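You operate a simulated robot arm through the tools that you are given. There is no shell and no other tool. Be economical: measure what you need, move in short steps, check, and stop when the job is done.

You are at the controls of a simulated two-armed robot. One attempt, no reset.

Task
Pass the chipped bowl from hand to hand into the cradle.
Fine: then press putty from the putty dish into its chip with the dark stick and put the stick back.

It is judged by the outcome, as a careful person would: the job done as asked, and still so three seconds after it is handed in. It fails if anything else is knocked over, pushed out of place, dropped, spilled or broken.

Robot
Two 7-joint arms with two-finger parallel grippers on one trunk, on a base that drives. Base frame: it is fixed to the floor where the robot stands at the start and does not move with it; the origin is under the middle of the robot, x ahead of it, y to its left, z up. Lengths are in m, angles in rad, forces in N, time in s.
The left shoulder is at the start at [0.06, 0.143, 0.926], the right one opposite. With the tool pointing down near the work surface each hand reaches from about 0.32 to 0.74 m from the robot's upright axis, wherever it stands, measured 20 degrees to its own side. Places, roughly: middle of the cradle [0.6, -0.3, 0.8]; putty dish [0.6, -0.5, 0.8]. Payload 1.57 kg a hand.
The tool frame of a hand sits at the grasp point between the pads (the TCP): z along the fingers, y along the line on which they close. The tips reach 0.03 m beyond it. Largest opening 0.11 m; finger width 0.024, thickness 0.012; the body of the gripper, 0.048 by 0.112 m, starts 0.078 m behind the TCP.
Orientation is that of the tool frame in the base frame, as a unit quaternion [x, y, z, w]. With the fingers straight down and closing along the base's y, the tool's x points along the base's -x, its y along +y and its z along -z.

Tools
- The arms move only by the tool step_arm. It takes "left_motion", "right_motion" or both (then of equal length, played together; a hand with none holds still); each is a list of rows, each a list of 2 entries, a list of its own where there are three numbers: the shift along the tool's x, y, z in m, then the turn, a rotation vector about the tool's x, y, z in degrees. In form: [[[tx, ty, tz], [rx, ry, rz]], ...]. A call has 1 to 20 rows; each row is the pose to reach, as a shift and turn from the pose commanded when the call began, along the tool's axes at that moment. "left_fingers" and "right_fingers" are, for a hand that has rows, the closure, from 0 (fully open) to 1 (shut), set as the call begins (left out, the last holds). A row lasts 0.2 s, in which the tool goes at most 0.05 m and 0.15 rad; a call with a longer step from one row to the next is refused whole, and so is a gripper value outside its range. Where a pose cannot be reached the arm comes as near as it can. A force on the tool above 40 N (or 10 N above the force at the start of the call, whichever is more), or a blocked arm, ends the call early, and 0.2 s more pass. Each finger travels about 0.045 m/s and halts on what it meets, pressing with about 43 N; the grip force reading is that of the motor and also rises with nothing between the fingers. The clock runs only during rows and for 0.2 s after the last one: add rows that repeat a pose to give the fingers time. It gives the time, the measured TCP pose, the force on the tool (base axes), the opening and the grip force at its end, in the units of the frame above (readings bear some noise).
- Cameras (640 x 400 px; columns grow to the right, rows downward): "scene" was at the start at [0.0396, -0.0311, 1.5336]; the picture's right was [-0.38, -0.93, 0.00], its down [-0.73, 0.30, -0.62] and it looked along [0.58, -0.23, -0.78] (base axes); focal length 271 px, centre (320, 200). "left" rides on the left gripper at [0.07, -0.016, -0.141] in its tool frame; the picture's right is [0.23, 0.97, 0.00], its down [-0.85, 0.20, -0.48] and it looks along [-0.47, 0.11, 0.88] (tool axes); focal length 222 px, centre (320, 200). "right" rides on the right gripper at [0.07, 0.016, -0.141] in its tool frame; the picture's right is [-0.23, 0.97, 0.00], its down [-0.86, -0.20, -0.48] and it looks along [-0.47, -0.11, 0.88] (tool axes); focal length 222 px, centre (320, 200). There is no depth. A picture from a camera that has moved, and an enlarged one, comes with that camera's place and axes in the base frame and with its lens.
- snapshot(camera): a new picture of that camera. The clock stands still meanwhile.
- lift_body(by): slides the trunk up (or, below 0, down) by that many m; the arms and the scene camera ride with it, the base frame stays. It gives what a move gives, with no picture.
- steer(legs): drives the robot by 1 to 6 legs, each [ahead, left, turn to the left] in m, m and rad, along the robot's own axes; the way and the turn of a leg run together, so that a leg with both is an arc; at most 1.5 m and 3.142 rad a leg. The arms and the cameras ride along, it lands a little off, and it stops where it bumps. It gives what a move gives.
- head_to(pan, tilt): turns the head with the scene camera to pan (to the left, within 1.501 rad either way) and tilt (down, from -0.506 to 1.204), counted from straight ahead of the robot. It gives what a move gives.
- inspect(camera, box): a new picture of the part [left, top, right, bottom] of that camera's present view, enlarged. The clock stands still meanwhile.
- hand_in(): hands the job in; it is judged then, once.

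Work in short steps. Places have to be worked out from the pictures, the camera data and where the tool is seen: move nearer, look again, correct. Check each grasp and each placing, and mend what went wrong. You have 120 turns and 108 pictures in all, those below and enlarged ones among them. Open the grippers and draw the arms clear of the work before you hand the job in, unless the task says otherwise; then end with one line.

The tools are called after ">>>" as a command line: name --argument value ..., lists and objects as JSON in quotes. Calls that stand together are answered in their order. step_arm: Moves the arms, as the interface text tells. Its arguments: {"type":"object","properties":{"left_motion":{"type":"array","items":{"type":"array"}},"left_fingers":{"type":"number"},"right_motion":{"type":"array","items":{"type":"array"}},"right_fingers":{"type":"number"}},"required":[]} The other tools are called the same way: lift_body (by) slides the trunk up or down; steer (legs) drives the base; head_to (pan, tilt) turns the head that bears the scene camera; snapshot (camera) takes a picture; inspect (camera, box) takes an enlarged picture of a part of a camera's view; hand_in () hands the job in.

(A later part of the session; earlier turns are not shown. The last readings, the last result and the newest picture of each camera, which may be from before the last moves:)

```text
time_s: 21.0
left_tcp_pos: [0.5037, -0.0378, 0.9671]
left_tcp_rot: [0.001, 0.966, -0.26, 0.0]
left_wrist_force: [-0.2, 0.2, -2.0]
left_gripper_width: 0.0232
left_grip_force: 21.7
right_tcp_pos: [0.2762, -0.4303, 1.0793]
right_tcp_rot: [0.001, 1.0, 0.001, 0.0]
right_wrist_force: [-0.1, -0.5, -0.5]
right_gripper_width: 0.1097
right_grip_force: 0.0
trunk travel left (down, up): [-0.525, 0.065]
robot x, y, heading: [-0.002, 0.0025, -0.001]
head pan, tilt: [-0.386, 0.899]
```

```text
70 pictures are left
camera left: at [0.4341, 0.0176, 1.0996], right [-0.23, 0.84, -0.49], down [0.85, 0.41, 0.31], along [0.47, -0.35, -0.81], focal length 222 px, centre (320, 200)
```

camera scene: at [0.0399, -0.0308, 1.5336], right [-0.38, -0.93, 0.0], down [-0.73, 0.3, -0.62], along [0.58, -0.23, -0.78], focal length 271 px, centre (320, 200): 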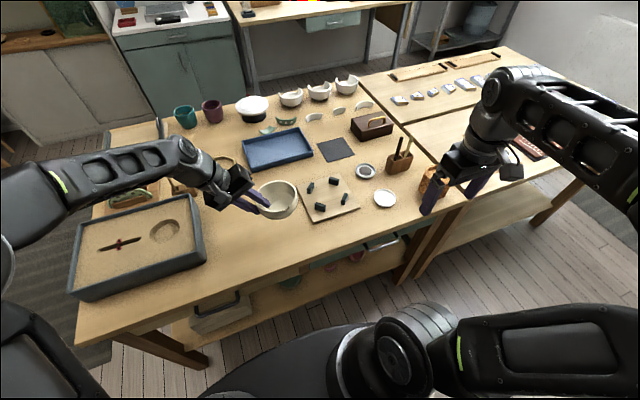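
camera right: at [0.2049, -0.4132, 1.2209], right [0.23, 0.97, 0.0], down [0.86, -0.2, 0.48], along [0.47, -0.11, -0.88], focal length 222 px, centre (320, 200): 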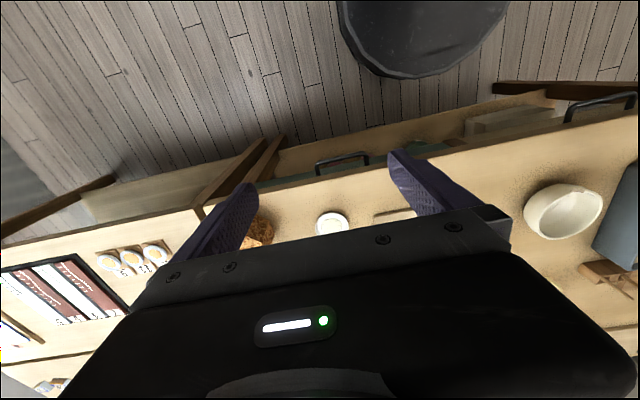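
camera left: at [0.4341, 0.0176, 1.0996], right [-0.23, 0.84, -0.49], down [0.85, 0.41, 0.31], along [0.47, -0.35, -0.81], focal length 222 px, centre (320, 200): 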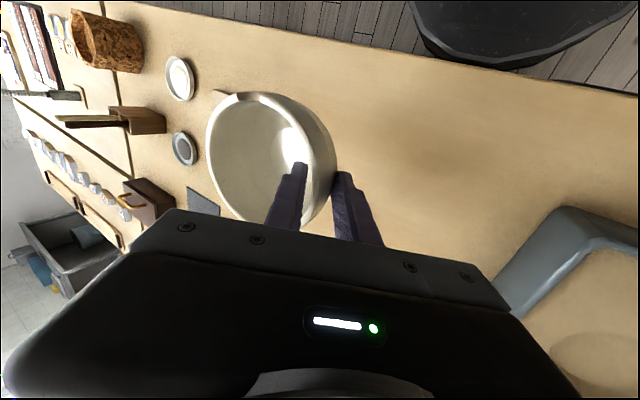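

The bowl is held well. I enlarge both views to place its far (right) wall for the right hand.

>>> inspect --camera "scene" --box '[220, 160, 332, 230]'

>>> inspect --camera "left" --box '[160, 80, 400, 230]'

```text
5.71 times, centred on (276, 195) of scene
camera zoom: at [0.0399, -0.0308, 1.5336], right [-0.38, -0.93, 0.0], down [-0.73, 0.3, -0.62], along [0.58, -0.23, -0.78], focal length 1548 px, centre (571, 229)
```

zoom: 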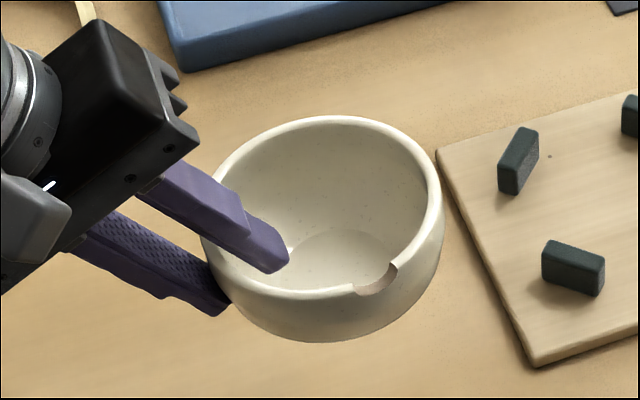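

```text
2.67 times, centred on (280, 155) of left
camera zoom: at [0.4341, 0.0176, 1.0996], right [-0.23, 0.84, -0.49], down [0.85, 0.41, 0.31], along [0.47, -0.35, -0.81], focal length 592 px, centre (427, 320)
```

zoom: 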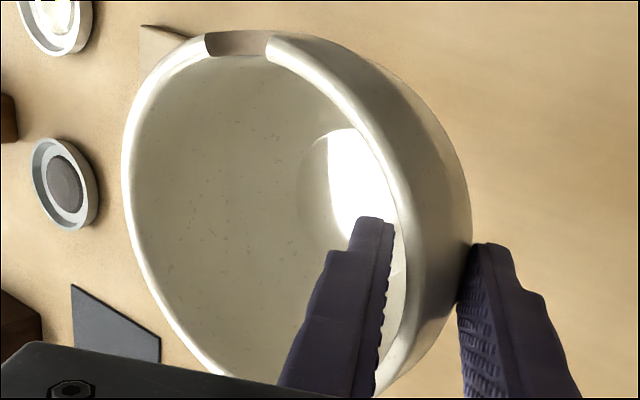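

Bowl: centre about (0.506, -0.094), rim z about 0.978, chip at (0.457, -0.108). The right hand should grasp at about (0.506, -0.150, 0.967), tilted 30° to the right; I bring it to 0.09 m short of that along its axis.

>>> step_arm --right_motion '[[[-0.029, 0.029, 0.004], [-5, 0, 0]], [[-0.058, 0.059, 0.008], [-10, 0, 0]], [[-0.087, 0.088, 0.012], [-15, 0, 0]], [[-0.116, 0.117, 0.016], [-20, 0, 0]], [[-0.145, 0.147, 0.02], [-25, 0, 0]], [[-0.174, 0.176, 0.025], [-30, 0, 0]], [[-0.203, 0.206, 0.03], [-30, 0, 0]], [[-0.23, 0.235, 0.034], [-30, 0, 0]], [[-0.23, 0.235, 0.034], [-30, 0, 0]]]' --right_fingers 0.55

>>> inspect --camera "scene" --box '[200, 120, 392, 240]'

>>> snapshot --camera "right"

```text
time_s: 23.0
left_tcp_pos: [0.5031, -0.0377, 0.9698]
left_tcp_rot: [0.001, 0.966, -0.26, 0.0]
left_wrist_force: [-0.3, -0.1, -1.7]
left_gripper_width: 0.0231
left_grip_force: 21.8
right_tcp_pos: [0.5069, -0.1961, 1.045]
right_tcp_rot: [0.0, 0.966, 0.259, 0.0]
right_wrist_force: [0.6, 0.3, -0.5]
right_gripper_width: 0.0496
right_grip_force: 0.0
trunk travel left (down, up): [-0.525, 0.065]
robot x, y, heading: [0.0021, -0.0013, -0.001]
head pan, tilt: [-0.386, 0.899]
```

```text
3.33 times, centred on (296, 180) of scene
camera zoom: at [0.0393, -0.0312, 1.5336], right [-0.38, -0.93, 0.0], down [-0.73, 0.3, -0.62], along [0.58, -0.23, -0.78], focal length 903 px, centre (400, 267)
```

zoom: 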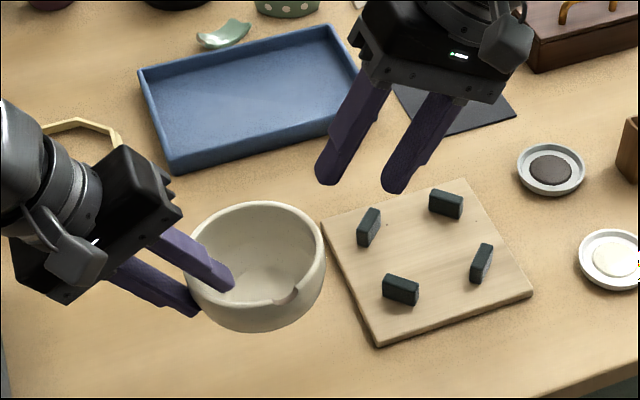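

```text
66 pictures are left
camera right: at [0.4365, -0.2531, 1.1758], right [0.23, 0.84, 0.49], down [0.85, -0.41, 0.31], along [0.47, 0.35, -0.81], focal length 222 px, centre (320, 200)
```

right: 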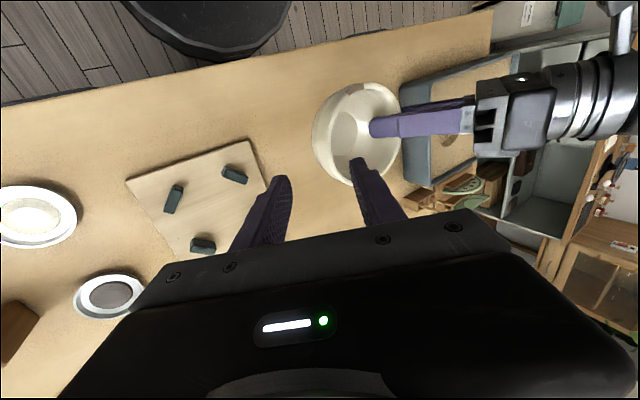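

All agrees. I advance the right hand 0.055 m along its axis and check.

>>> step_arm --right_motion '[[[0, 0, 0.02], [0, 0, 0]], [[0, 0, 0.04], [0, 0, 0]], [[0, 0, 0.055], [0, 0, 0]], [[0, 0, 0.055], [0, 0, 0]]]'

>>> inspect --camera "right" --box '[200, 60, 440, 210]'

>>> inspect --camera "scene" --box '[220, 150, 348, 230]'

```text
time_s: 24.0
left_tcp_pos: [0.504, -0.0373, 0.969]
left_tcp_rot: [0.001, 0.966, -0.259, 0.0]
left_wrist_force: [-0.1, 1.2, -1.7]
left_gripper_width: 0.0228
left_grip_force: 22.0
right_tcp_pos: [0.5064, -0.1681, 0.9986]
right_tcp_rot: [0.0, 0.966, 0.26, 0.0]
right_wrist_force: [1.0, -1.1, 0.2]
right_gripper_width: 0.0493
right_grip_force: 0.0
trunk travel left (down, up): [-0.525, 0.065]
robot x, y, heading: [0.0029, -0.001, -0.0]
head pan, tilt: [-0.386, 0.899]
```

```text
2.67 times, centred on (320, 135) of right
camera zoom: at [0.4368, -0.2244, 1.1289], right [0.23, 0.84, 0.49], down [0.86, -0.41, 0.31], along [0.47, 0.35, -0.81], focal length 592 px, centre (320, 373)
```

zoom: 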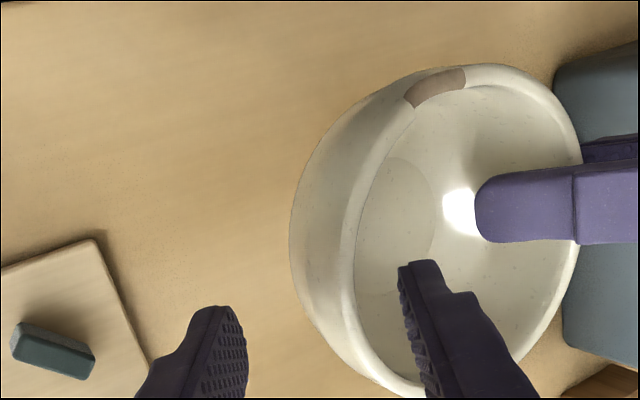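

```text
5.00 times, centred on (284, 190) of scene
camera zoom: at [0.0398, -0.0311, 1.5336], right [-0.38, -0.93, 0.0], down [-0.73, 0.3, -0.62], along [0.58, -0.23, -0.78], focal length 1354 px, centre (500, 250)
```

zoom: 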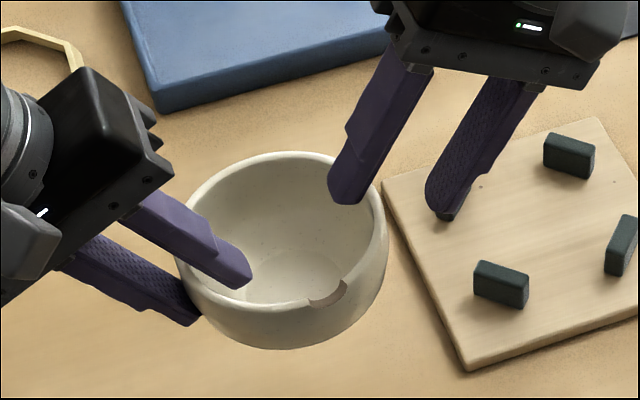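

The right fingers straddle the right wall. Down 0.033 m more along the axis, then look.

>>> step_arm --right_motion '[[[0, 0, 0.012], [0, 0, 0]], [[0, 0, 0.024], [0, 0, 0]], [[0, 0, 0.033], [0, 0, 0]], [[0, 0, 0.033], [0, 0, 0]]]'

>>> inspect --camera "right" --box '[200, 60, 440, 210]'

>>> inspect --camera "scene" --box '[220, 150, 348, 230]'

```text
time_s: 25.0
left_tcp_pos: [0.5047, -0.0387, 0.968]
left_tcp_rot: [-0.001, 0.966, -0.26, -0.001]
left_wrist_force: [0.3, 0.1, -1.1]
left_gripper_width: 0.0231
left_grip_force: 21.9
right_tcp_pos: [0.5062, -0.1517, 0.9686]
right_tcp_rot: [0.0, 0.966, 0.259, 0.001]
right_wrist_force: [-0.2, 0.3, -0.1]
right_gripper_width: 0.0497
right_grip_force: 0.1
trunk travel left (down, up): [-0.525, 0.065]
robot x, y, heading: [-0.001, 0.0014, -0.0]
head pan, tilt: [-0.386, 0.899]
```

```text
2.67 times, centred on (320, 135) of right
camera zoom: at [0.4365, -0.2084, 1.0986], right [0.23, 0.84, 0.49], down [0.86, -0.41, 0.31], along [0.47, 0.35, -0.81], focal length 592 px, centre (320, 373)
```

zoom: 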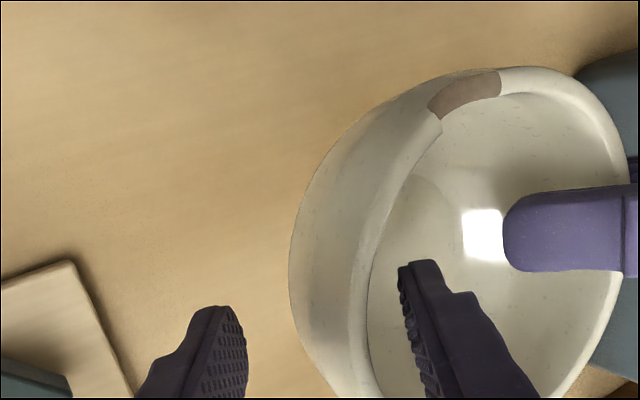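

```text
5.00 times, centred on (284, 190) of scene
camera zoom: at [0.0398, -0.0311, 1.5336], right [-0.38, -0.93, 0.0], down [-0.73, 0.3, -0.62], along [0.58, -0.23, -0.78], focal length 1354 px, centre (500, 250)
```

zoom: 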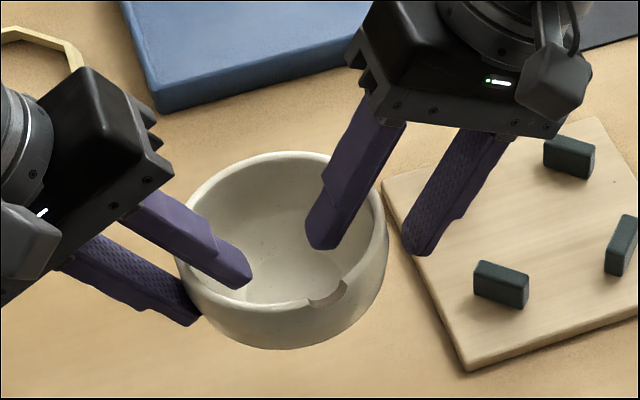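

The wall lies closer to the inner finger, so I shift the right hand 6 mm to +y and close.

>>> step_arm --right_motion '[[[0, 0.0052, 0.003], [0, 0, 0]], [[0, 0.0052, 0.003], [0, 0, 0]]]'

>>> step_arm --right_motion '[[[0, 0, 0], [0, 0, 0]], [[0, 0, 0], [0, 0, 0]], [[0, 0, 0], [0, 0, 0]], [[0, 0, 0], [0, 0, 0]], [[0, 0, 0], [0, 0, 0]], [[0, 0, 0], [0, 0, 0]]]' --right_fingers 1.0

>>> inspect --camera "scene" --box '[220, 150, 348, 230]'

```text
time_s: 25.6
left_tcp_pos: [0.504, -0.0375, 0.9677]
left_tcp_rot: [0.0, 0.966, -0.26, -0.001]
left_wrist_force: [-0.4, -0.1, -2.8]
left_gripper_width: 0.0225
left_grip_force: 22.4
right_tcp_pos: [0.5063, -0.1465, 0.9682]
right_tcp_rot: [-0.001, 0.966, 0.259, 0.0]
right_wrist_force: [0.4, -0.6, 0.5]
right_gripper_width: 0.0495
right_grip_force: 0.0
trunk travel left (down, up): [-0.525, 0.065]
robot x, y, heading: [0.0004, 0.0043, 0.0]
head pan, tilt: [-0.386, 0.899]
```

```text
time_s: 27.0
left_tcp_pos: [0.5027, -0.0387, 0.9692]
left_tcp_rot: [0.0, 0.966, -0.26, 0.0]
left_wrist_force: [-0.4, -7.5, -2.1]
left_gripper_width: 0.0232
left_grip_force: 22.0
right_tcp_pos: [0.5061, -0.1457, 0.9692]
right_tcp_rot: [0.001, 0.966, 0.259, 0.001]
right_wrist_force: [-1.0, 6.7, 0.7]
right_gripper_width: 0.0248
right_grip_force: 21.8
trunk travel left (down, up): [-0.525, 0.065]
robot x, y, heading: [-0.001, -0.0011, -0.001]
head pan, tilt: [-0.386, 0.899]
```

```text
5.00 times, centred on (284, 190) of scene
camera zoom: at [0.0399, -0.0311, 1.5336], right [-0.38, -0.93, 0.0], down [-0.73, 0.3, -0.62], along [0.58, -0.23, -0.78], focal length 1354 px, centre (500, 250)
```

zoom: 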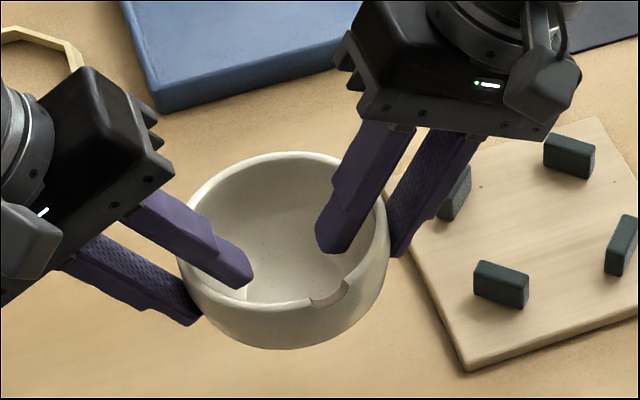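

The right grip closed at 0.0248 with equal force; both hold. I open the left fingers and look before moving it.

>>> step_arm --left_motion '[[[0, 0, 0], [0, 0, 0]], [[0, 0, 0], [0, 0, 0]], [[0, 0, 0], [0, 0, 0]], [[0, 0, 0], [0, 0, 0]]]' --left_fingers 0.55

>>> inspect --camera "scene" --box '[220, 150, 348, 230]'

>>> inspect --camera "left" --box '[160, 80, 400, 230]'

```text
time_s: 28.0
left_tcp_pos: [0.503, -0.0378, 0.9687]
left_tcp_rot: [0.001, 0.966, -0.26, 0.0]
left_wrist_force: [-1.1, 0.3, 0.2]
left_gripper_width: 0.0495
left_grip_force: 0.0
right_tcp_pos: [0.5067, -0.1465, 0.9677]
right_tcp_rot: [-0.001, 0.966, 0.258, 0.0]
right_wrist_force: [0.4, 0.3, -1.4]
right_gripper_width: 0.0219
right_grip_force: 22.0
trunk travel left (down, up): [-0.525, 0.065]
robot x, y, heading: [-0.004, 0.0011, -0.005]
head pan, tilt: [-0.386, 0.899]
```

```text
5.00 times, centred on (284, 190) of scene
camera zoom: at [0.0399, -0.0311, 1.5336], right [-0.38, -0.93, 0.0], down [-0.73, 0.3, -0.62], along [0.58, -0.23, -0.78], focal length 1354 px, centre (500, 250)
```

zoom: 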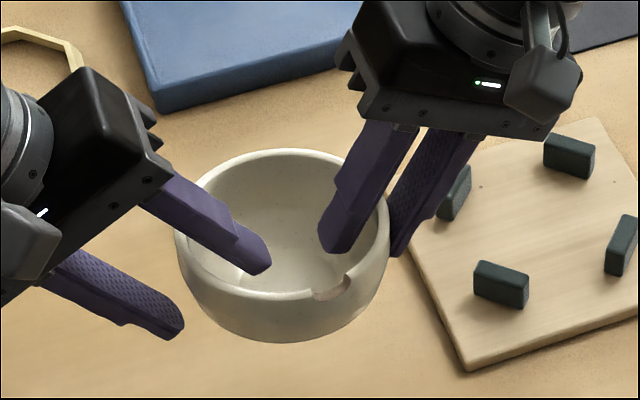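

```text
2.67 times, centred on (280, 155) of left
camera zoom: at [0.4342, 0.0177, 1.0996], right [-0.23, 0.84, -0.49], down [0.85, 0.41, 0.31], along [0.47, -0.35, -0.81], focal length 592 px, centre (427, 320)
```

zoom: 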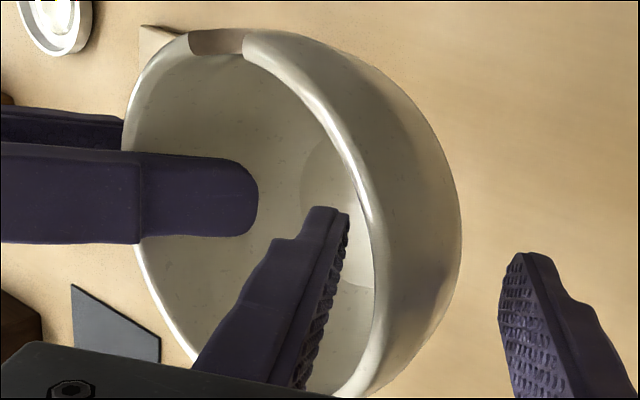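

The right hand holds the bowl alone. I draw the left hand back along its own axis, out of the bowl.

>>> step_arm --left_motion '[[[0, 0, -0.02], [0, 0, 0]], [[0, 0, -0.04], [0, 0, 0]], [[0, 0, -0.075], [0, 0, 0]], [[0, 0.03, -0.11], [0, 0, 0]], [[0, 0.07, -0.13], [0, 0, 0]], [[0, 0.11, -0.14], [0, 0, 0]], [[0.03, 0.14, -0.14], [0, 0, 0]], [[0.06, 0.16, -0.14], [0, 0, 0]]]'

>>> snapshot --camera "scene"

>>> inspect --camera "scene" --box '[220, 150, 348, 230]'

>>> snapshot --camera "right"

```text
time_s: 29.8
left_tcp_pos: [0.4439, 0.1716, 1.0098]
left_tcp_rot: [0.0, 0.966, -0.26, 0.0]
left_wrist_force: [0.6, -0.2, -0.4]
left_gripper_width: 0.0495
left_grip_force: 0.1
right_tcp_pos: [0.5055, -0.1454, 0.969]
right_tcp_rot: [0.0, 0.966, 0.259, 0.0]
right_wrist_force: [1.1, -0.2, -2.5]
right_gripper_width: 0.0219
right_grip_force: 22.0
trunk travel left (down, up): [-0.525, 0.065]
robot x, y, heading: [0.0017, 0.0006, -0.003]
head pan, tilt: [-0.386, 0.899]
```

```text
58 pictures are left
camera scene: at [0.0394, -0.0309, 1.5336], right [-0.38, -0.93, 0.0], down [-0.73, 0.3, -0.62], along [0.58, -0.23, -0.78], focal length 271 px, centre (320, 200)
```

scene: 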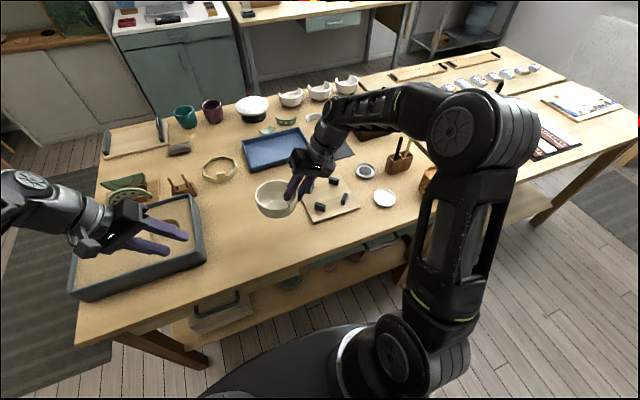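

```text
5.00 times, centred on (284, 190) of scene
camera zoom: at [0.0394, -0.0309, 1.5336], right [-0.38, -0.93, 0.0], down [-0.73, 0.3, -0.62], along [0.58, -0.23, -0.78], focal length 1354 px, centre (500, 250)
```

zoom: 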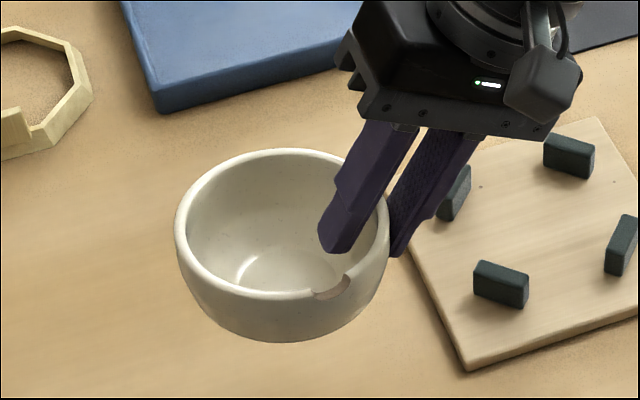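

```text
56 pictures are left
camera right: at [0.436, -0.2029, 1.0994], right [0.23, 0.84, 0.49], down [0.85, -0.41, 0.31], along [0.47, 0.35, -0.81], focal length 222 px, centre (320, 200)
```

right: 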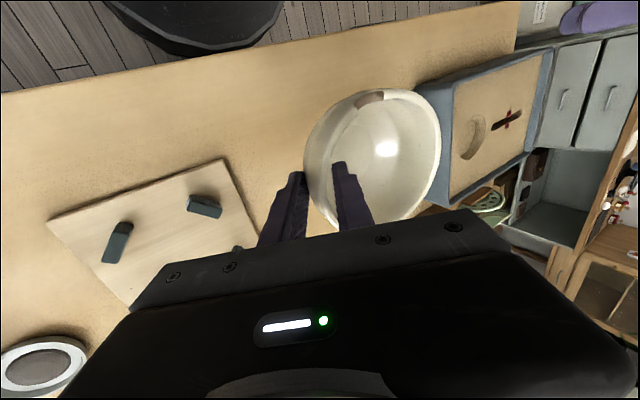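

The bowl is tipped about 7° in the right grip (left rim at z 0.989, right about 0.976). I carry it over the cradle (centre estimated (0.576, -0.278)) and turn the tool 7° to level it.

>>> step_arm --right_motion '[[[-0.01, -0.022, -0.016], [1, 0, 0]], [[-0.023, -0.05, -0.037], [2.5, 0, 0]], [[-0.036, -0.078, -0.057], [4, 0, 0]], [[-0.049, -0.106, -0.077], [5.5, 0, 0]], [[-0.062, -0.134, -0.098], [7, 0, 0]], [[-0.07, -0.151, -0.1103], [7, 0, 0]], [[-0.07, -0.151, -0.1103], [7, 0, 0]]]'

>>> snapshot --camera "right"

>>> inspect --camera "scene" --box '[270, 125, 398, 205]'

```text
time_s: 31.4
left_tcp_pos: [0.4452, 0.1716, 1.0083]
left_tcp_rot: [0.0, 0.966, -0.26, 0.0]
left_wrist_force: [-0.6, -0.4, 0.6]
left_gripper_width: 0.0496
left_grip_force: 0.1
right_tcp_pos: [0.5738, -0.3304, 0.9896]
right_tcp_rot: [0.0, 0.98, 0.2, 0.0]
right_wrist_force: [0.0, 0.7, -2.5]
right_gripper_width: 0.022
right_grip_force: 22.1
trunk travel left (down, up): [-0.525, 0.065]
robot x, y, heading: [-0.0024, 0.0013, -0.001]
head pan, tilt: [-0.386, 0.899]
```

```text
55 pictures are left
camera right: at [0.5043, -0.3712, 1.1244], right [0.23, 0.9, 0.38], down [0.86, -0.37, 0.36], along [0.47, 0.24, -0.85], focal length 222 px, centre (320, 200)
```

right: 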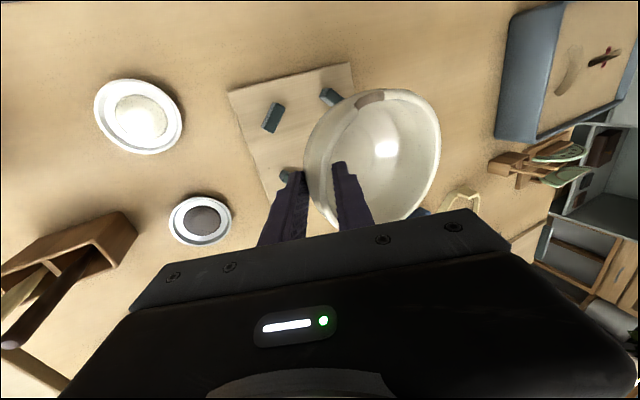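

```text
5.00 times, centred on (334, 165) of scene
camera zoom: at [0.0397, -0.0309, 1.5336], right [-0.38, -0.93, 0.0], down [-0.73, 0.3, -0.62], along [0.58, -0.23, -0.78], focal length 1354 px, centre (250, 375)
```

zoom: 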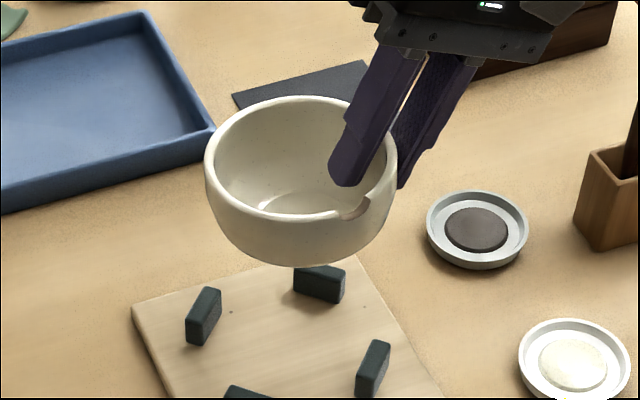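

I enlarge the cradle in the right camera to triangulate the blocks better.

>>> inspect --camera "right" --box '[220, 50, 380, 150]'

>>> inspect --camera "scene" --box '[280, 165, 376, 225]'

```text
4.00 times, centred on (300, 100) of right
camera zoom: at [0.5043, -0.3712, 1.1244], right [0.23, 0.9, 0.38], down [0.86, -0.37, 0.36], along [0.47, 0.24, -0.85], focal length 888 px, centre (400, 600)
```

zoom: 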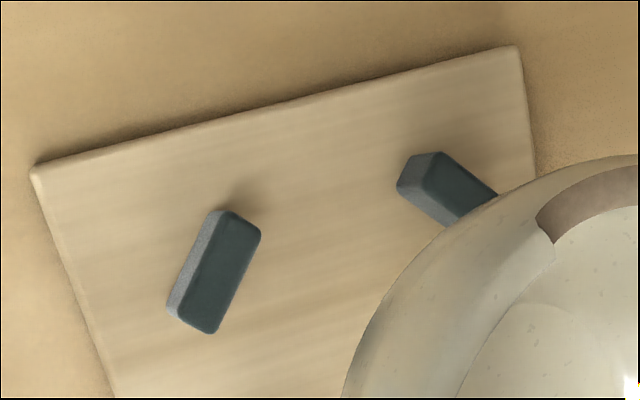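

```text
6.67 times, centred on (328, 195) of scene
camera zoom: at [0.0397, -0.0309, 1.5336], right [-0.38, -0.93, 0.0], down [-0.73, 0.3, -0.62], along [0.58, -0.23, -0.78], focal length 1805 px, centre (267, 233)
```

zoom: 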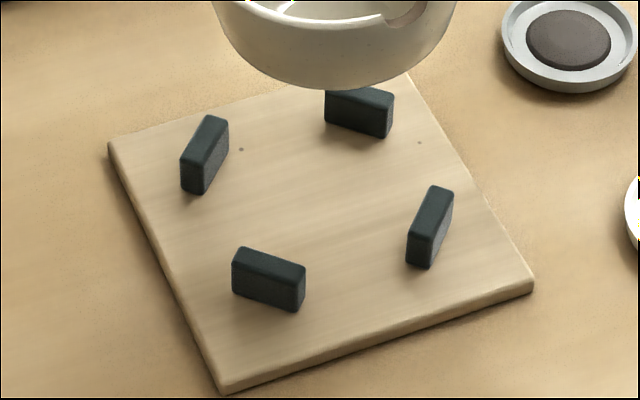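

Cradle centre comes out at (0.577, -0.2755), board top about 0.816; the bowl is level at (0.574, -0.279). I correct by 3 mm and lower 0.10 m, leaving roughly 15 mm.

>>> step_arm --right_motion '[[[-0.003, 0.0028, 0.0012], [0, 0, 0]], [[-0.003, -0.005, 0.0196], [0, 0, 0]], [[-0.003, -0.0149, 0.0426], [0, 0, 0]], [[-0.003, -0.0247, 0.0656], [0, 0, 0]], [[-0.003, -0.0325, 0.084], [0, 0, 0]], [[-0.003, -0.0364, 0.0932], [0, 0, 0]], [[-0.003, -0.0364, 0.0932], [0, 0, 0]]]'

>>> inspect --camera "scene" --box '[270, 150, 382, 220]'

>>> inspect --camera "right" --box '[200, 50, 440, 200]'

```text
time_s: 33.0
left_tcp_pos: [0.4448, 0.171, 1.0091]
left_tcp_rot: [0.001, 0.966, -0.259, 0.0]
left_wrist_force: [-0.1, 0.9, -0.3]
left_gripper_width: 0.0495
left_grip_force: 0.1
right_tcp_pos: [0.5787, -0.3286, 0.8889]
right_tcp_rot: [0.0, 0.98, 0.2, 0.0]
right_wrist_force: [-0.2, 0.1, -2.0]
right_gripper_width: 0.0219
right_grip_force: 22.3
trunk travel left (down, up): [-0.525, 0.065]
robot x, y, heading: [0.0011, -0.0017, 0.0]
head pan, tilt: [-0.386, 0.899]
```

```text
5.71 times, centred on (326, 185) of scene
camera zoom: at [0.0398, -0.0311, 1.5336], right [-0.38, -0.93, 0.0], down [-0.73, 0.3, -0.62], along [0.58, -0.23, -0.78], focal length 1548 px, centre (286, 286)
```

zoom: 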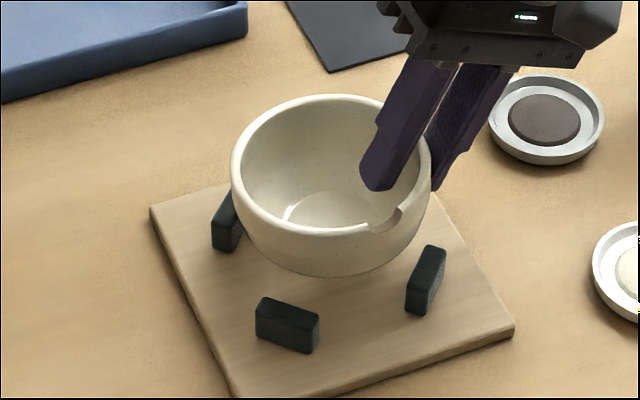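

```text
2.67 times, centred on (320, 125) of right
camera zoom: at [0.509, -0.3686, 1.0266], right [0.23, 0.9, 0.38], down [0.86, -0.37, 0.36], along [0.47, 0.24, -0.85], focal length 592 px, centre (320, 400)
```

zoom: 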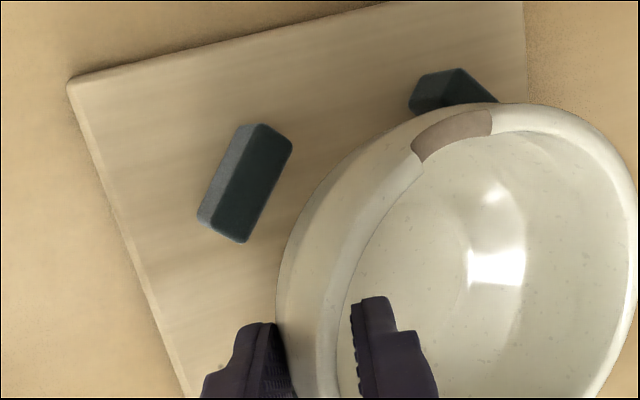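

The bowl sits centred over the blocks within about 3 mm. I lower 12 mm further with a 2 mm correction, then check force.

>>> step_arm --right_motion '[[[0.002, 0.0003, 0.0045], [0, 0, 0]], [[0.002, -0.0013, 0.0082], [0, 0, 0]], [[0.002, -0.0029, 0.0118], [0, 0, 0]], [[0.002, -0.0029, 0.0118], [0, 0, 0]]]'

>>> step_arm --right_motion '[[[0, -0.0008, 0.0018], [0, 0, 0]], [[0, -0.0016, 0.0037], [0, 0, 0]], [[0, -0.0016, 0.0037], [0, 0, 0]]]'

>>> inspect --camera "scene" --box '[270, 150, 382, 220]'

```text
time_s: 34.0
left_tcp_pos: [0.444, 0.1716, 1.0094]
left_tcp_rot: [0.0, 0.966, -0.26, 0.0]
left_wrist_force: [0.1, 0.2, 0.4]
left_gripper_width: 0.0495
left_grip_force: 0.0
right_tcp_pos: [0.5771, -0.3267, 0.8777]
right_tcp_rot: [0.0, 0.98, 0.2, -0.001]
right_wrist_force: [-0.1, -0.3, -2.3]
right_gripper_width: 0.0217
right_grip_force: 22.2
trunk travel left (down, up): [-0.525, 0.065]
robot x, y, heading: [0.0012, -0.0018, -0.0]
head pan, tilt: [-0.386, 0.899]
```

```text
time_s: 34.8
left_tcp_pos: [0.4451, 0.1713, 1.009]
left_tcp_rot: [-0.001, 0.966, -0.26, 0.0]
left_wrist_force: [-0.5, 0.0, 0.3]
left_gripper_width: 0.0493
left_grip_force: 0.0
right_tcp_pos: [0.5777, -0.3245, 0.8723]
right_tcp_rot: [0.0, 0.98, 0.2, 0.0]
right_wrist_force: [-0.2, 0.5, -2.4]
right_gripper_width: 0.0221
right_grip_force: 22.2
trunk travel left (down, up): [-0.525, 0.065]
robot x, y, heading: [0.0054, 0.0003, -0.001]
head pan, tilt: [-0.386, 0.899]
```

```text
5.71 times, centred on (326, 185) of scene
camera zoom: at [0.0399, -0.0311, 1.5336], right [-0.38, -0.93, 0.0], down [-0.73, 0.3, -0.62], along [0.58, -0.23, -0.78], focal length 1548 px, centre (286, 286)
```

zoom: 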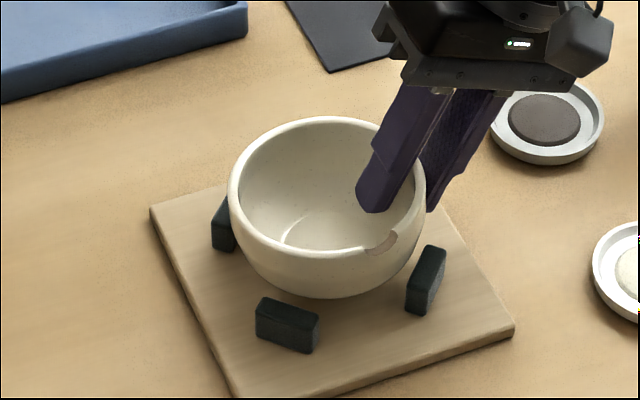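

Still hanging free (-2.4 N) and well centred. Lower in 3 mm pieces until the table carries it.

>>> step_arm --right_motion '[[[0, -0.0006, 0.0014], [0, 0, 0]], [[0, -0.0012, 0.0028], [0, 0, 0]], [[0, -0.0012, 0.0028], [0, 0, 0]]]'

>>> step_arm --right_motion '[[[0, -0.0006, 0.0014], [0, 0, 0]], [[0, -0.0012, 0.0028], [0, 0, 0]], [[0, -0.0012, 0.0028], [0, 0, 0]]]'

```text
time_s: 35.6
left_tcp_pos: [0.4444, 0.1719, 1.0092]
left_tcp_rot: [0.0, 0.966, -0.26, 0.0]
left_wrist_force: [-0.3, -0.1, 0.0]
left_gripper_width: 0.0493
left_grip_force: 0.2
right_tcp_pos: [0.5766, -0.3274, 0.8697]
right_tcp_rot: [0.0, 0.98, 0.199, 0.0]
right_wrist_force: [-0.2, -0.1, -2.7]
right_gripper_width: 0.0219
right_grip_force: 22.3
trunk travel left (down, up): [-0.525, 0.065]
robot x, y, heading: [-0.0005, -0.0005, -0.005]
head pan, tilt: [-0.386, 0.899]
```

```text
time_s: 36.4
left_tcp_pos: [0.4443, 0.1728, 1.0103]
left_tcp_rot: [0.0, 0.966, -0.26, 0.0]
left_wrist_force: [0.2, -0.5, 0.1]
left_gripper_width: 0.0497
left_grip_force: 0.0
right_tcp_pos: [0.577, -0.3269, 0.8687]
right_tcp_rot: [0.0, 0.98, 0.199, 0.001]
right_wrist_force: [-0.4, -0.9, 5.3]
right_gripper_width: 0.0218
right_grip_force: 22.0
trunk travel left (down, up): [-0.525, 0.065]
robot x, y, heading: [0.003, 0.0022, -0.001]
head pan, tilt: [-0.386, 0.899]
```

Contact: force turned to +5.3 N. I open the fingers in place to the earlier opening and look.

>>> step_arm --right_motion '[[[0, 0, 0], [0, 0, 0]], [[0, 0, 0], [0, 0, 0]], [[0, 0, 0], [0, 0, 0]], [[0, 0, 0], [0, 0, 0]]]' --right_fingers 0.55

>>> inspect --camera "scene" --box '[270, 150, 382, 220]'

>>> inspect --camera "right" --box '[200, 50, 440, 200]'

```text
time_s: 37.4
left_tcp_pos: [0.4446, 0.1709, 1.0105]
left_tcp_rot: [0.0, 0.966, -0.26, 0.0]
left_wrist_force: [-0.1, 0.6, -0.3]
left_gripper_width: 0.0494
left_grip_force: 0.0
right_tcp_pos: [0.5771, -0.3275, 0.8684]
right_tcp_rot: [0.0, 0.98, 0.199, 0.0]
right_wrist_force: [-0.6, -0.1, 0.3]
right_gripper_width: 0.0495
right_grip_force: 0.1
trunk travel left (down, up): [-0.525, 0.065]
robot x, y, heading: [0.0024, 0.0003, 0.004]
head pan, tilt: [-0.386, 0.899]
```

```text
5.71 times, centred on (326, 185) of scene
camera zoom: at [0.0397, -0.031, 1.5336], right [-0.38, -0.93, 0.0], down [-0.73, 0.3, -0.62], along [0.58, -0.23, -0.78], focal length 1548 px, centre (286, 286)
```

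zoom: 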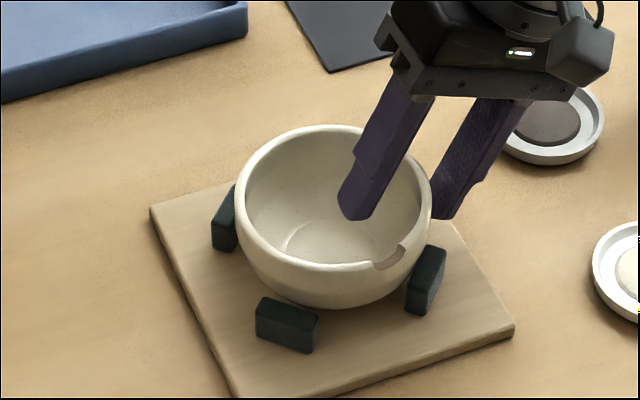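

```text
2.67 times, centred on (320, 125) of right
camera zoom: at [0.507, -0.3673, 1.0038], right [0.23, 0.9, 0.38], down [0.86, -0.37, 0.36], along [0.47, 0.24, -0.85], focal length 592 px, centre (320, 400)
```

zoom: 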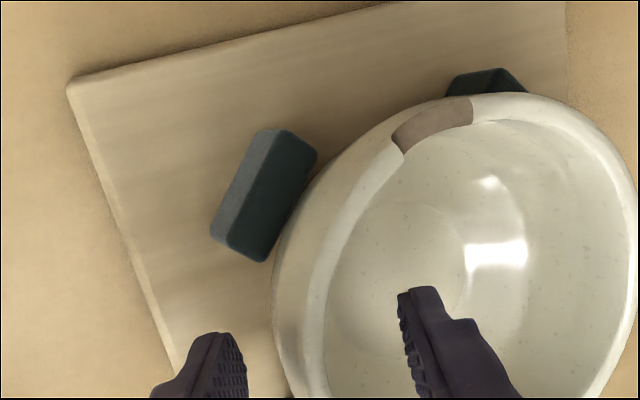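

Released and standing. I withdraw the right hand along its axis and look again.

>>> step_arm --right_motion '[[[0, 0, -0.02], [0, 0, 0]], [[0, 0, -0.04], [0, 0, 0]], [[0, 0, -0.07], [0, 0, 0]], [[0, 0, -0.11], [5, 0, 0]], [[0, -0.02, -0.15], [10, 0, 0]], [[0.04, -0.04, -0.17], [17, 0, 0]], [[0.08, -0.05, -0.17], [23.1, 0, 0]], [[0.12, -0.06, -0.17], [23.1, 0, 0]]]'

>>> inspect --camera "scene" --box '[270, 150, 382, 220]'

>>> snapshot --camera "right"

```text
time_s: 39.2
left_tcp_pos: [0.4427, 0.1713, 1.0105]
left_tcp_rot: [0.001, 0.966, -0.259, 0.001]
left_wrist_force: [0.1, -0.1, 0.1]
left_gripper_width: 0.0494
left_grip_force: 0.0
right_tcp_pos: [0.4578, -0.4461, 0.9999]
right_tcp_rot: [0.0, 1.0, -0.001, 0.0]
right_wrist_force: [-0.6, 0.5, 0.1]
right_gripper_width: 0.0494
right_grip_force: 0.0
right hand out of reach, approached as far as the arm can: row 5
trunk travel left (down, up): [-0.525, 0.065]
robot x, y, heading: [0.0036, -0.0012, 0.0]
head pan, tilt: [-0.386, 0.899]
```

```text
5.71 times, centred on (326, 185) of scene
camera zoom: at [0.0385, -0.0312, 1.5336], right [-0.38, -0.93, 0.0], down [-0.72, 0.3, -0.62], along [0.58, -0.23, -0.78], focal length 1548 px, centre (286, 286)
```

zoom: 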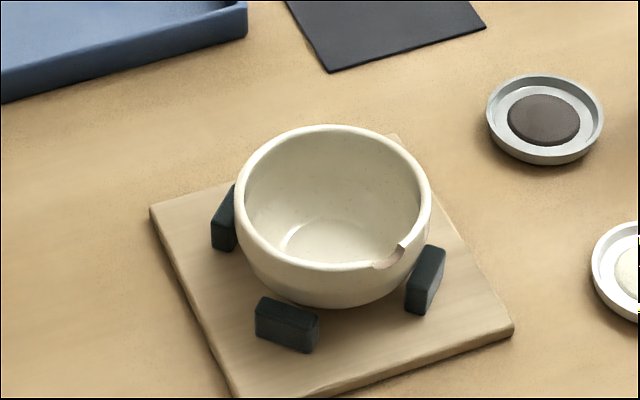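

```text
45 pictures are left
camera right: at [0.3878, -0.4292, 1.142], right [0.23, 0.97, 0.0], down [0.85, -0.2, 0.48], along [0.47, -0.11, -0.88], focal length 222 px, centre (320, 200)
```

right: 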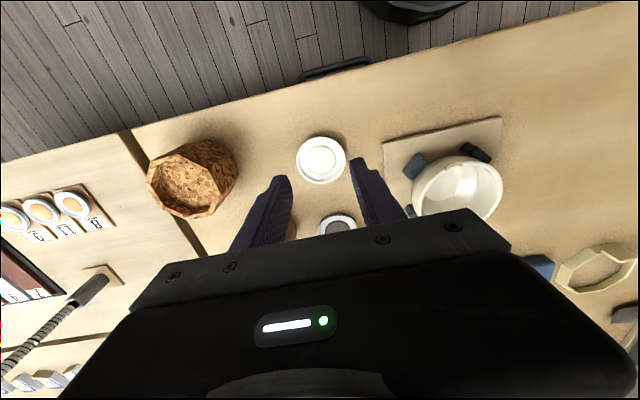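

The bowl stands level between the four blocks; its chip is at about (0.5225, -0.290, 0.873). The dark stick's top triangulates to (0.606, -0.550, 0.960), standing nearly upright in a stand with top at 0.874; that is too far for the arm here, so I'll drive right. First I raise the right hand and turn it 90° (so the fingers close along x, clear of the pale stick), and draw the left hand back.

>>> step_arm --right_motion '[[[0, 0, -0.02], [0, 0, 8]], [[0, 0, -0.04], [0, 0, 16]], [[0, 0, -0.06], [0, 0, 24]], [[0, 0, -0.08], [0, 0, 32]], [[0, 0, -0.1], [0, 0, 40]], [[0, 0, -0.1], [0, 0, 48]], [[0, 0, -0.1], [0, 0, 56]], [[0, 0, -0.1], [0, 0, 64]], [[0, 0, -0.1], [0, 0, 72]], [[0, 0, -0.1], [0, 0, 80]], [[0, 0, -0.1], [0, 0, 85]], [[0, 0, -0.1], [0, 0, 90]], [[0, 0, -0.1], [0, 0, 90]]]' --left_motion '[[[0.01, 0, -0.01], [-3, 0, 0]], [[0.02, 0, -0.02], [-6, 0, 0]], [[0.03, 0, -0.03], [-9, 0, 0]], [[0.04, 0, -0.04], [-12, 0, 0]], [[0.05, 0, -0.05], [-15, 0, 0]], [[0.06, 0, -0.06], [-18, 0, 0]], [[0.07, 0, -0.07], [-21, 0, 0]], [[0.08, 0, -0.08], [-24, 0, 0]], [[0.09, 0, -0.09], [-27, 0, 0]], [[0.1, 0, -0.1], [-30, 0, 0]], [[0.1, 0, -0.1], [-30, 0, 0]], [[0.1, 0, -0.1], [-30, 0, 0]], [[0.1, 0, -0.1], [-30, 0, 0]]]'

>>> steer --legs '[[0, -0.18, 0]]'

>>> head_to --pan -0.45 --tilt 0.85

>>> snapshot --camera "scene"

>>> snapshot --camera "right"

```text
time_s: 42.0
left_tcp_pos: [0.3422, 0.2215, 1.097]
left_tcp_rot: [0.0, 1.0, 0.001, 0.0]
left_wrist_force: [0.0, 0.7, 0.1]
left_gripper_width: 0.0495
left_grip_force: 0.0
right_tcp_pos: [0.4572, -0.4492, 1.1008]
right_tcp_rot: [0.69, 0.724, 0.0, 0.006]
right_wrist_force: [0.5, -0.1, -0.8]
right_gripper_width: 0.0492
right_grip_force: 0.0
right hand out of reach, approached as far as the arm can: row 5, 6, 7, 8, 9, 10, 11, 12, 13
trunk travel left (down, up): [-0.525, 0.065]
robot x, y, heading: [-0.0024, 0.0029, -0.004]
head pan, tilt: [-0.386, 0.899]
```

```text
time_s: 43.5
left_tcp_pos: [0.3419, 0.0404, 1.0977]
left_tcp_rot: [0.002, 1.0, -0.001, 0.0]
left_wrist_force: [-0.5, -0.4, -0.2]
left_gripper_width: 0.0495
left_grip_force: 0.1
right_tcp_pos: [0.454, -0.6304, 1.1006]
right_tcp_rot: [0.69, 0.724, 0.0, 0.005]
right_wrist_force: [-0.7, -0.1, 0.1]
right_gripper_width: 0.0495
right_grip_force: 0.1
trunk travel left (down, up): [-0.525, 0.065]
robot x, y, heading: [0.001, -0.1795, -0.002]
head pan, tilt: [-0.386, 0.899]
```

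```text
time_s: 44.1
left_tcp_pos: [0.3425, 0.0411, 1.097]
left_tcp_rot: [0.002, 1.0, -0.001, 0.0]
left_wrist_force: [-0.3, 0.1, -0.4]
left_gripper_width: 0.0497
left_grip_force: 0.0
right_tcp_pos: [0.4544, -0.6288, 1.1014]
right_tcp_rot: [0.691, 0.723, -0.001, 0.005]
right_wrist_force: [-0.1, -0.9, 0.0]
right_gripper_width: 0.0495
right_grip_force: 0.1
trunk travel left (down, up): [-0.525, 0.065]
robot x, y, heading: [0.0006, -0.1826, -0.003]
head pan, tilt: [-0.45, 0.85]
```

```text
44 pictures are left
camera scene: at [0.0396, -0.2162, 1.5374], right [-0.44, -0.9, 0.0], down [-0.68, 0.33, -0.66], along [0.59, -0.29, -0.75], focal length 271 px, centre (320, 200)
```

scene: 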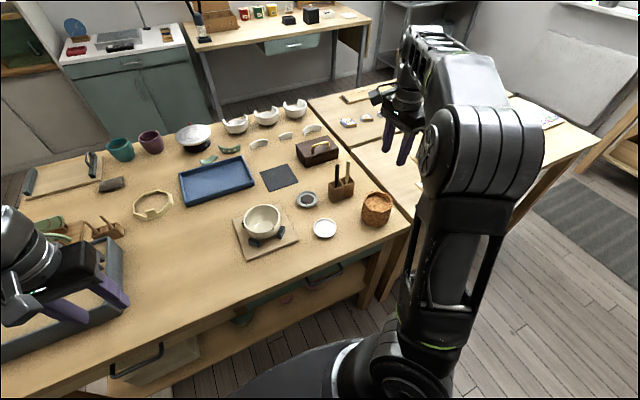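

```text
43 pictures are left
camera right: at [0.4667, -0.5573, 1.2424], right [0.98, -0.18, 0.01], down [-0.16, -0.86, 0.48], along [-0.08, -0.48, -0.88], focal length 222 px, centre (320, 200)
```

right: 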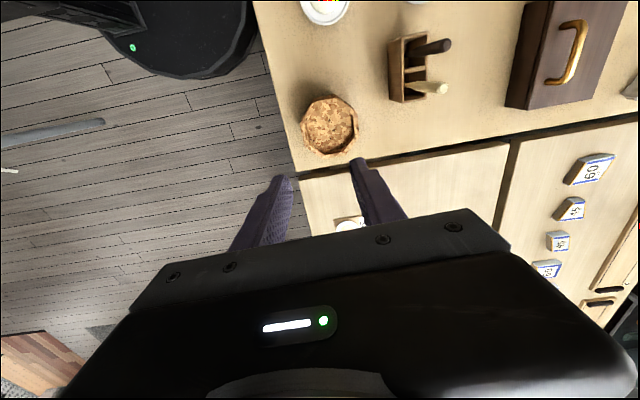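

Clear views of the stand now. I enlarge it in both to triangulate the stick.

>>> inspect --camera "right" --box '[376, 20, 472, 80]'

>>> inspect --camera "scene" --box '[288, 150, 384, 210]'

```text
6.67 times, centred on (424, 50) of right
camera zoom: at [0.4667, -0.5573, 1.2424], right [0.98, -0.18, 0.01], down [-0.16, -0.86, 0.48], along [-0.08, -0.48, -0.88], focal length 1481 px, centre (-373, 1200)
```

zoom: 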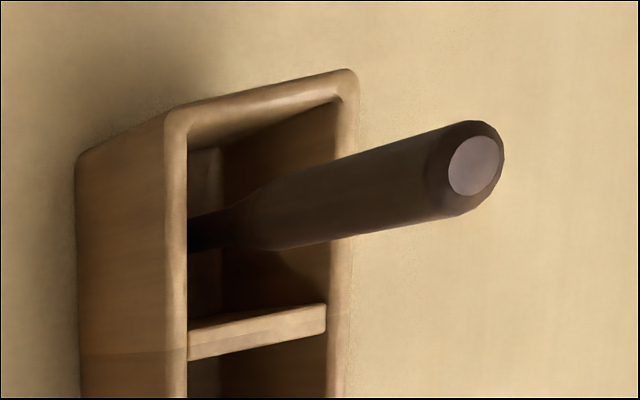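

```text
6.67 times, centred on (336, 180) of scene
camera zoom: at [0.0396, -0.2162, 1.5374], right [-0.44, -0.9, 0.0], down [-0.68, 0.33, -0.66], along [0.59, -0.29, -0.75], focal length 1805 px, centre (213, 333)
```

zoom: 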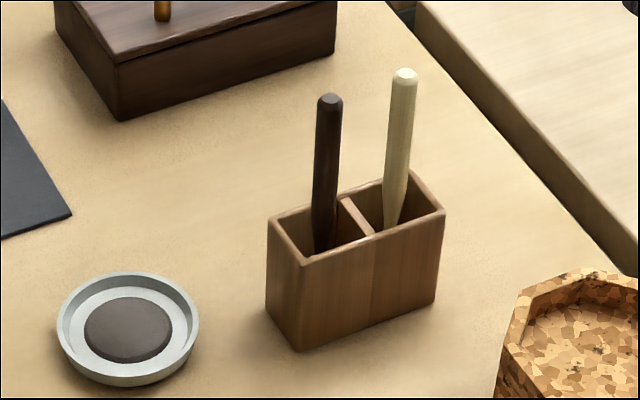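

Stick top is at (0.602, -0.551, 0.962), upright, about 13 mm thick. I move the right hand above it at z = 1.04 with fingers at 0.05 opening.

>>> step_arm --right_motion '[[[0.014, 0.03, 0.0], [0, 0, 0]], [[0.028, 0.06, 0.01], [0, 0, 0]], [[0.043, 0.092, 0.025], [0, 0, 0]], [[0.058, 0.124, 0.045], [0, 0, 2]], [[0.0706, 0.1512, 0.0614], [0, 0, 2.7]], [[0.0706, 0.1512, 0.0614], [0, 0, 2.7]]]'

>>> inspect --camera "right" --box '[220, 110, 420, 235]'

>>> inspect --camera "scene" --box '[288, 130, 400, 200]'

```text
time_s: 45.5
left_tcp_pos: [0.3419, 0.0408, 1.0968]
left_tcp_rot: [0.002, 1.0, -0.002, 0.0]
left_wrist_force: [0.9, 0.3, -0.4]
left_gripper_width: 0.0493
left_grip_force: 0.1
right_tcp_pos: [0.5568, -0.5808, 1.0589]
right_tcp_rot: [0.705, 0.709, 0.0, 0.007]
right_wrist_force: [-0.3, -0.2, 0.4]
right_gripper_width: 0.0492
right_grip_force: 0.0
right hand out of reach, approached as far as the arm can: row 1, 2, 3, 4, 5, 6
trunk travel left (down, up): [-0.525, 0.065]
robot x, y, heading: [-0.0013, -0.175, -0.003]
head pan, tilt: [-0.45, 0.85]
```

```text
3.20 times, centred on (320, 172) of right
camera zoom: at [0.5708, -0.5097, 1.2006], right [0.97, -0.22, 0.01], down [-0.2, -0.85, 0.48], along [-0.1, -0.47, -0.87], focal length 711 px, centre (320, 288)
```

zoom: 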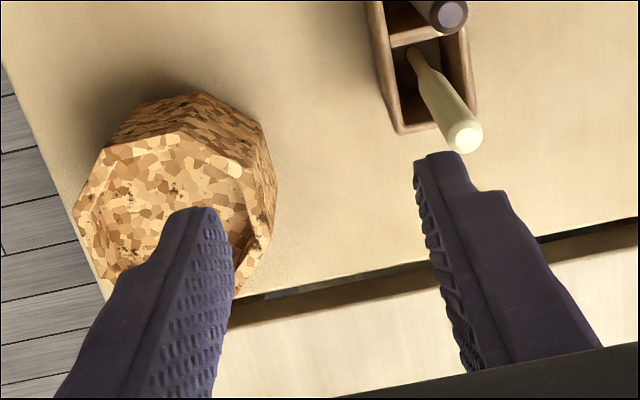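

```text
5.71 times, centred on (344, 165) of scene
camera zoom: at [0.04, -0.2164, 1.5374], right [-0.44, -0.9, 0.0], down [-0.68, 0.33, -0.66], along [0.59, -0.29, -0.75], focal length 1548 px, centre (183, 400)
```

zoom: 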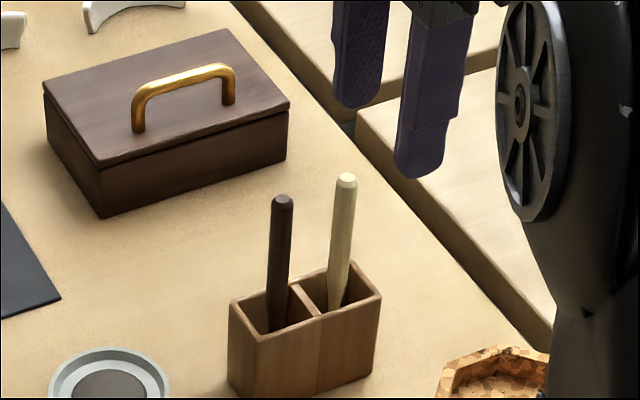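

The arm is at its limit; I drive 0.15 m further right so the stand lies at a comfortable distance.

>>> steer --legs '[[0, -0.15, 0]]'

>>> head_to --pan -0.2 --tilt 0.85

```text
time_s: 46.9
left_tcp_pos: [0.3417, -0.1113, 1.0969]
left_tcp_rot: [0.002, 1.0, 0.0, 0.0]
left_wrist_force: [-0.6, -0.2, -0.3]
left_gripper_width: 0.0494
left_grip_force: 0.0
right_tcp_pos: [0.5563, -0.7314, 1.0596]
right_tcp_rot: [0.706, 0.709, 0.001, 0.006]
right_wrist_force: [-0.5, -0.3, -0.2]
right_gripper_width: 0.0495
right_grip_force: 0.0
trunk travel left (down, up): [-0.525, 0.065]
robot x, y, heading: [0.0018, -0.33, -0.001]
head pan, tilt: [-0.45, 0.85]
```

```text
time_s: 47.7
left_tcp_pos: [0.3418, -0.109, 1.097]
left_tcp_rot: [0.002, 1.0, -0.001, 0.0]
left_wrist_force: [-0.1, -0.3, -1.4]
left_gripper_width: 0.0492
left_grip_force: 0.1
right_tcp_pos: [0.5562, -0.7313, 1.0593]
right_tcp_rot: [0.705, 0.709, 0.001, 0.007]
right_wrist_force: [0.4, 0.8, -0.1]
right_gripper_width: 0.0496
right_grip_force: 0.1
trunk travel left (down, up): [-0.525, 0.065]
robot x, y, heading: [0.0005, -0.3313, -0.005]
head pan, tilt: [-0.201, 0.85]
```

I move towards above the stick in two parts, checking the reading between.

>>> step_arm --right_motion '[[[0.03, 0.005, 0], [0, 0, 0]], [[0.065, 0.01, 0], [0, 0, 0]], [[0.1, 0.015, 0], [0, 0, 0]], [[0.1, 0.015, 0], [0, 0, 0]]]'

```text
time_s: 48.7
left_tcp_pos: [0.3401, -0.1098, 1.0971]
left_tcp_rot: [0.002, 1.0, -0.001, 0.0]
left_wrist_force: [0.1, 0.0, -0.5]
left_gripper_width: 0.0495
left_grip_force: 0.0
right_tcp_pos: [0.5691, -0.6313, 1.0553]
right_tcp_rot: [0.706, 0.708, 0.0, 0.006]
right_wrist_force: [0.0, 0.1, 0.4]
right_gripper_width: 0.0495
right_grip_force: 0.0
trunk travel left (down, up): [-0.525, 0.065]
robot x, y, heading: [-0.005, -0.3326, -0.007]
head pan, tilt: [-0.201, 0.85]
```

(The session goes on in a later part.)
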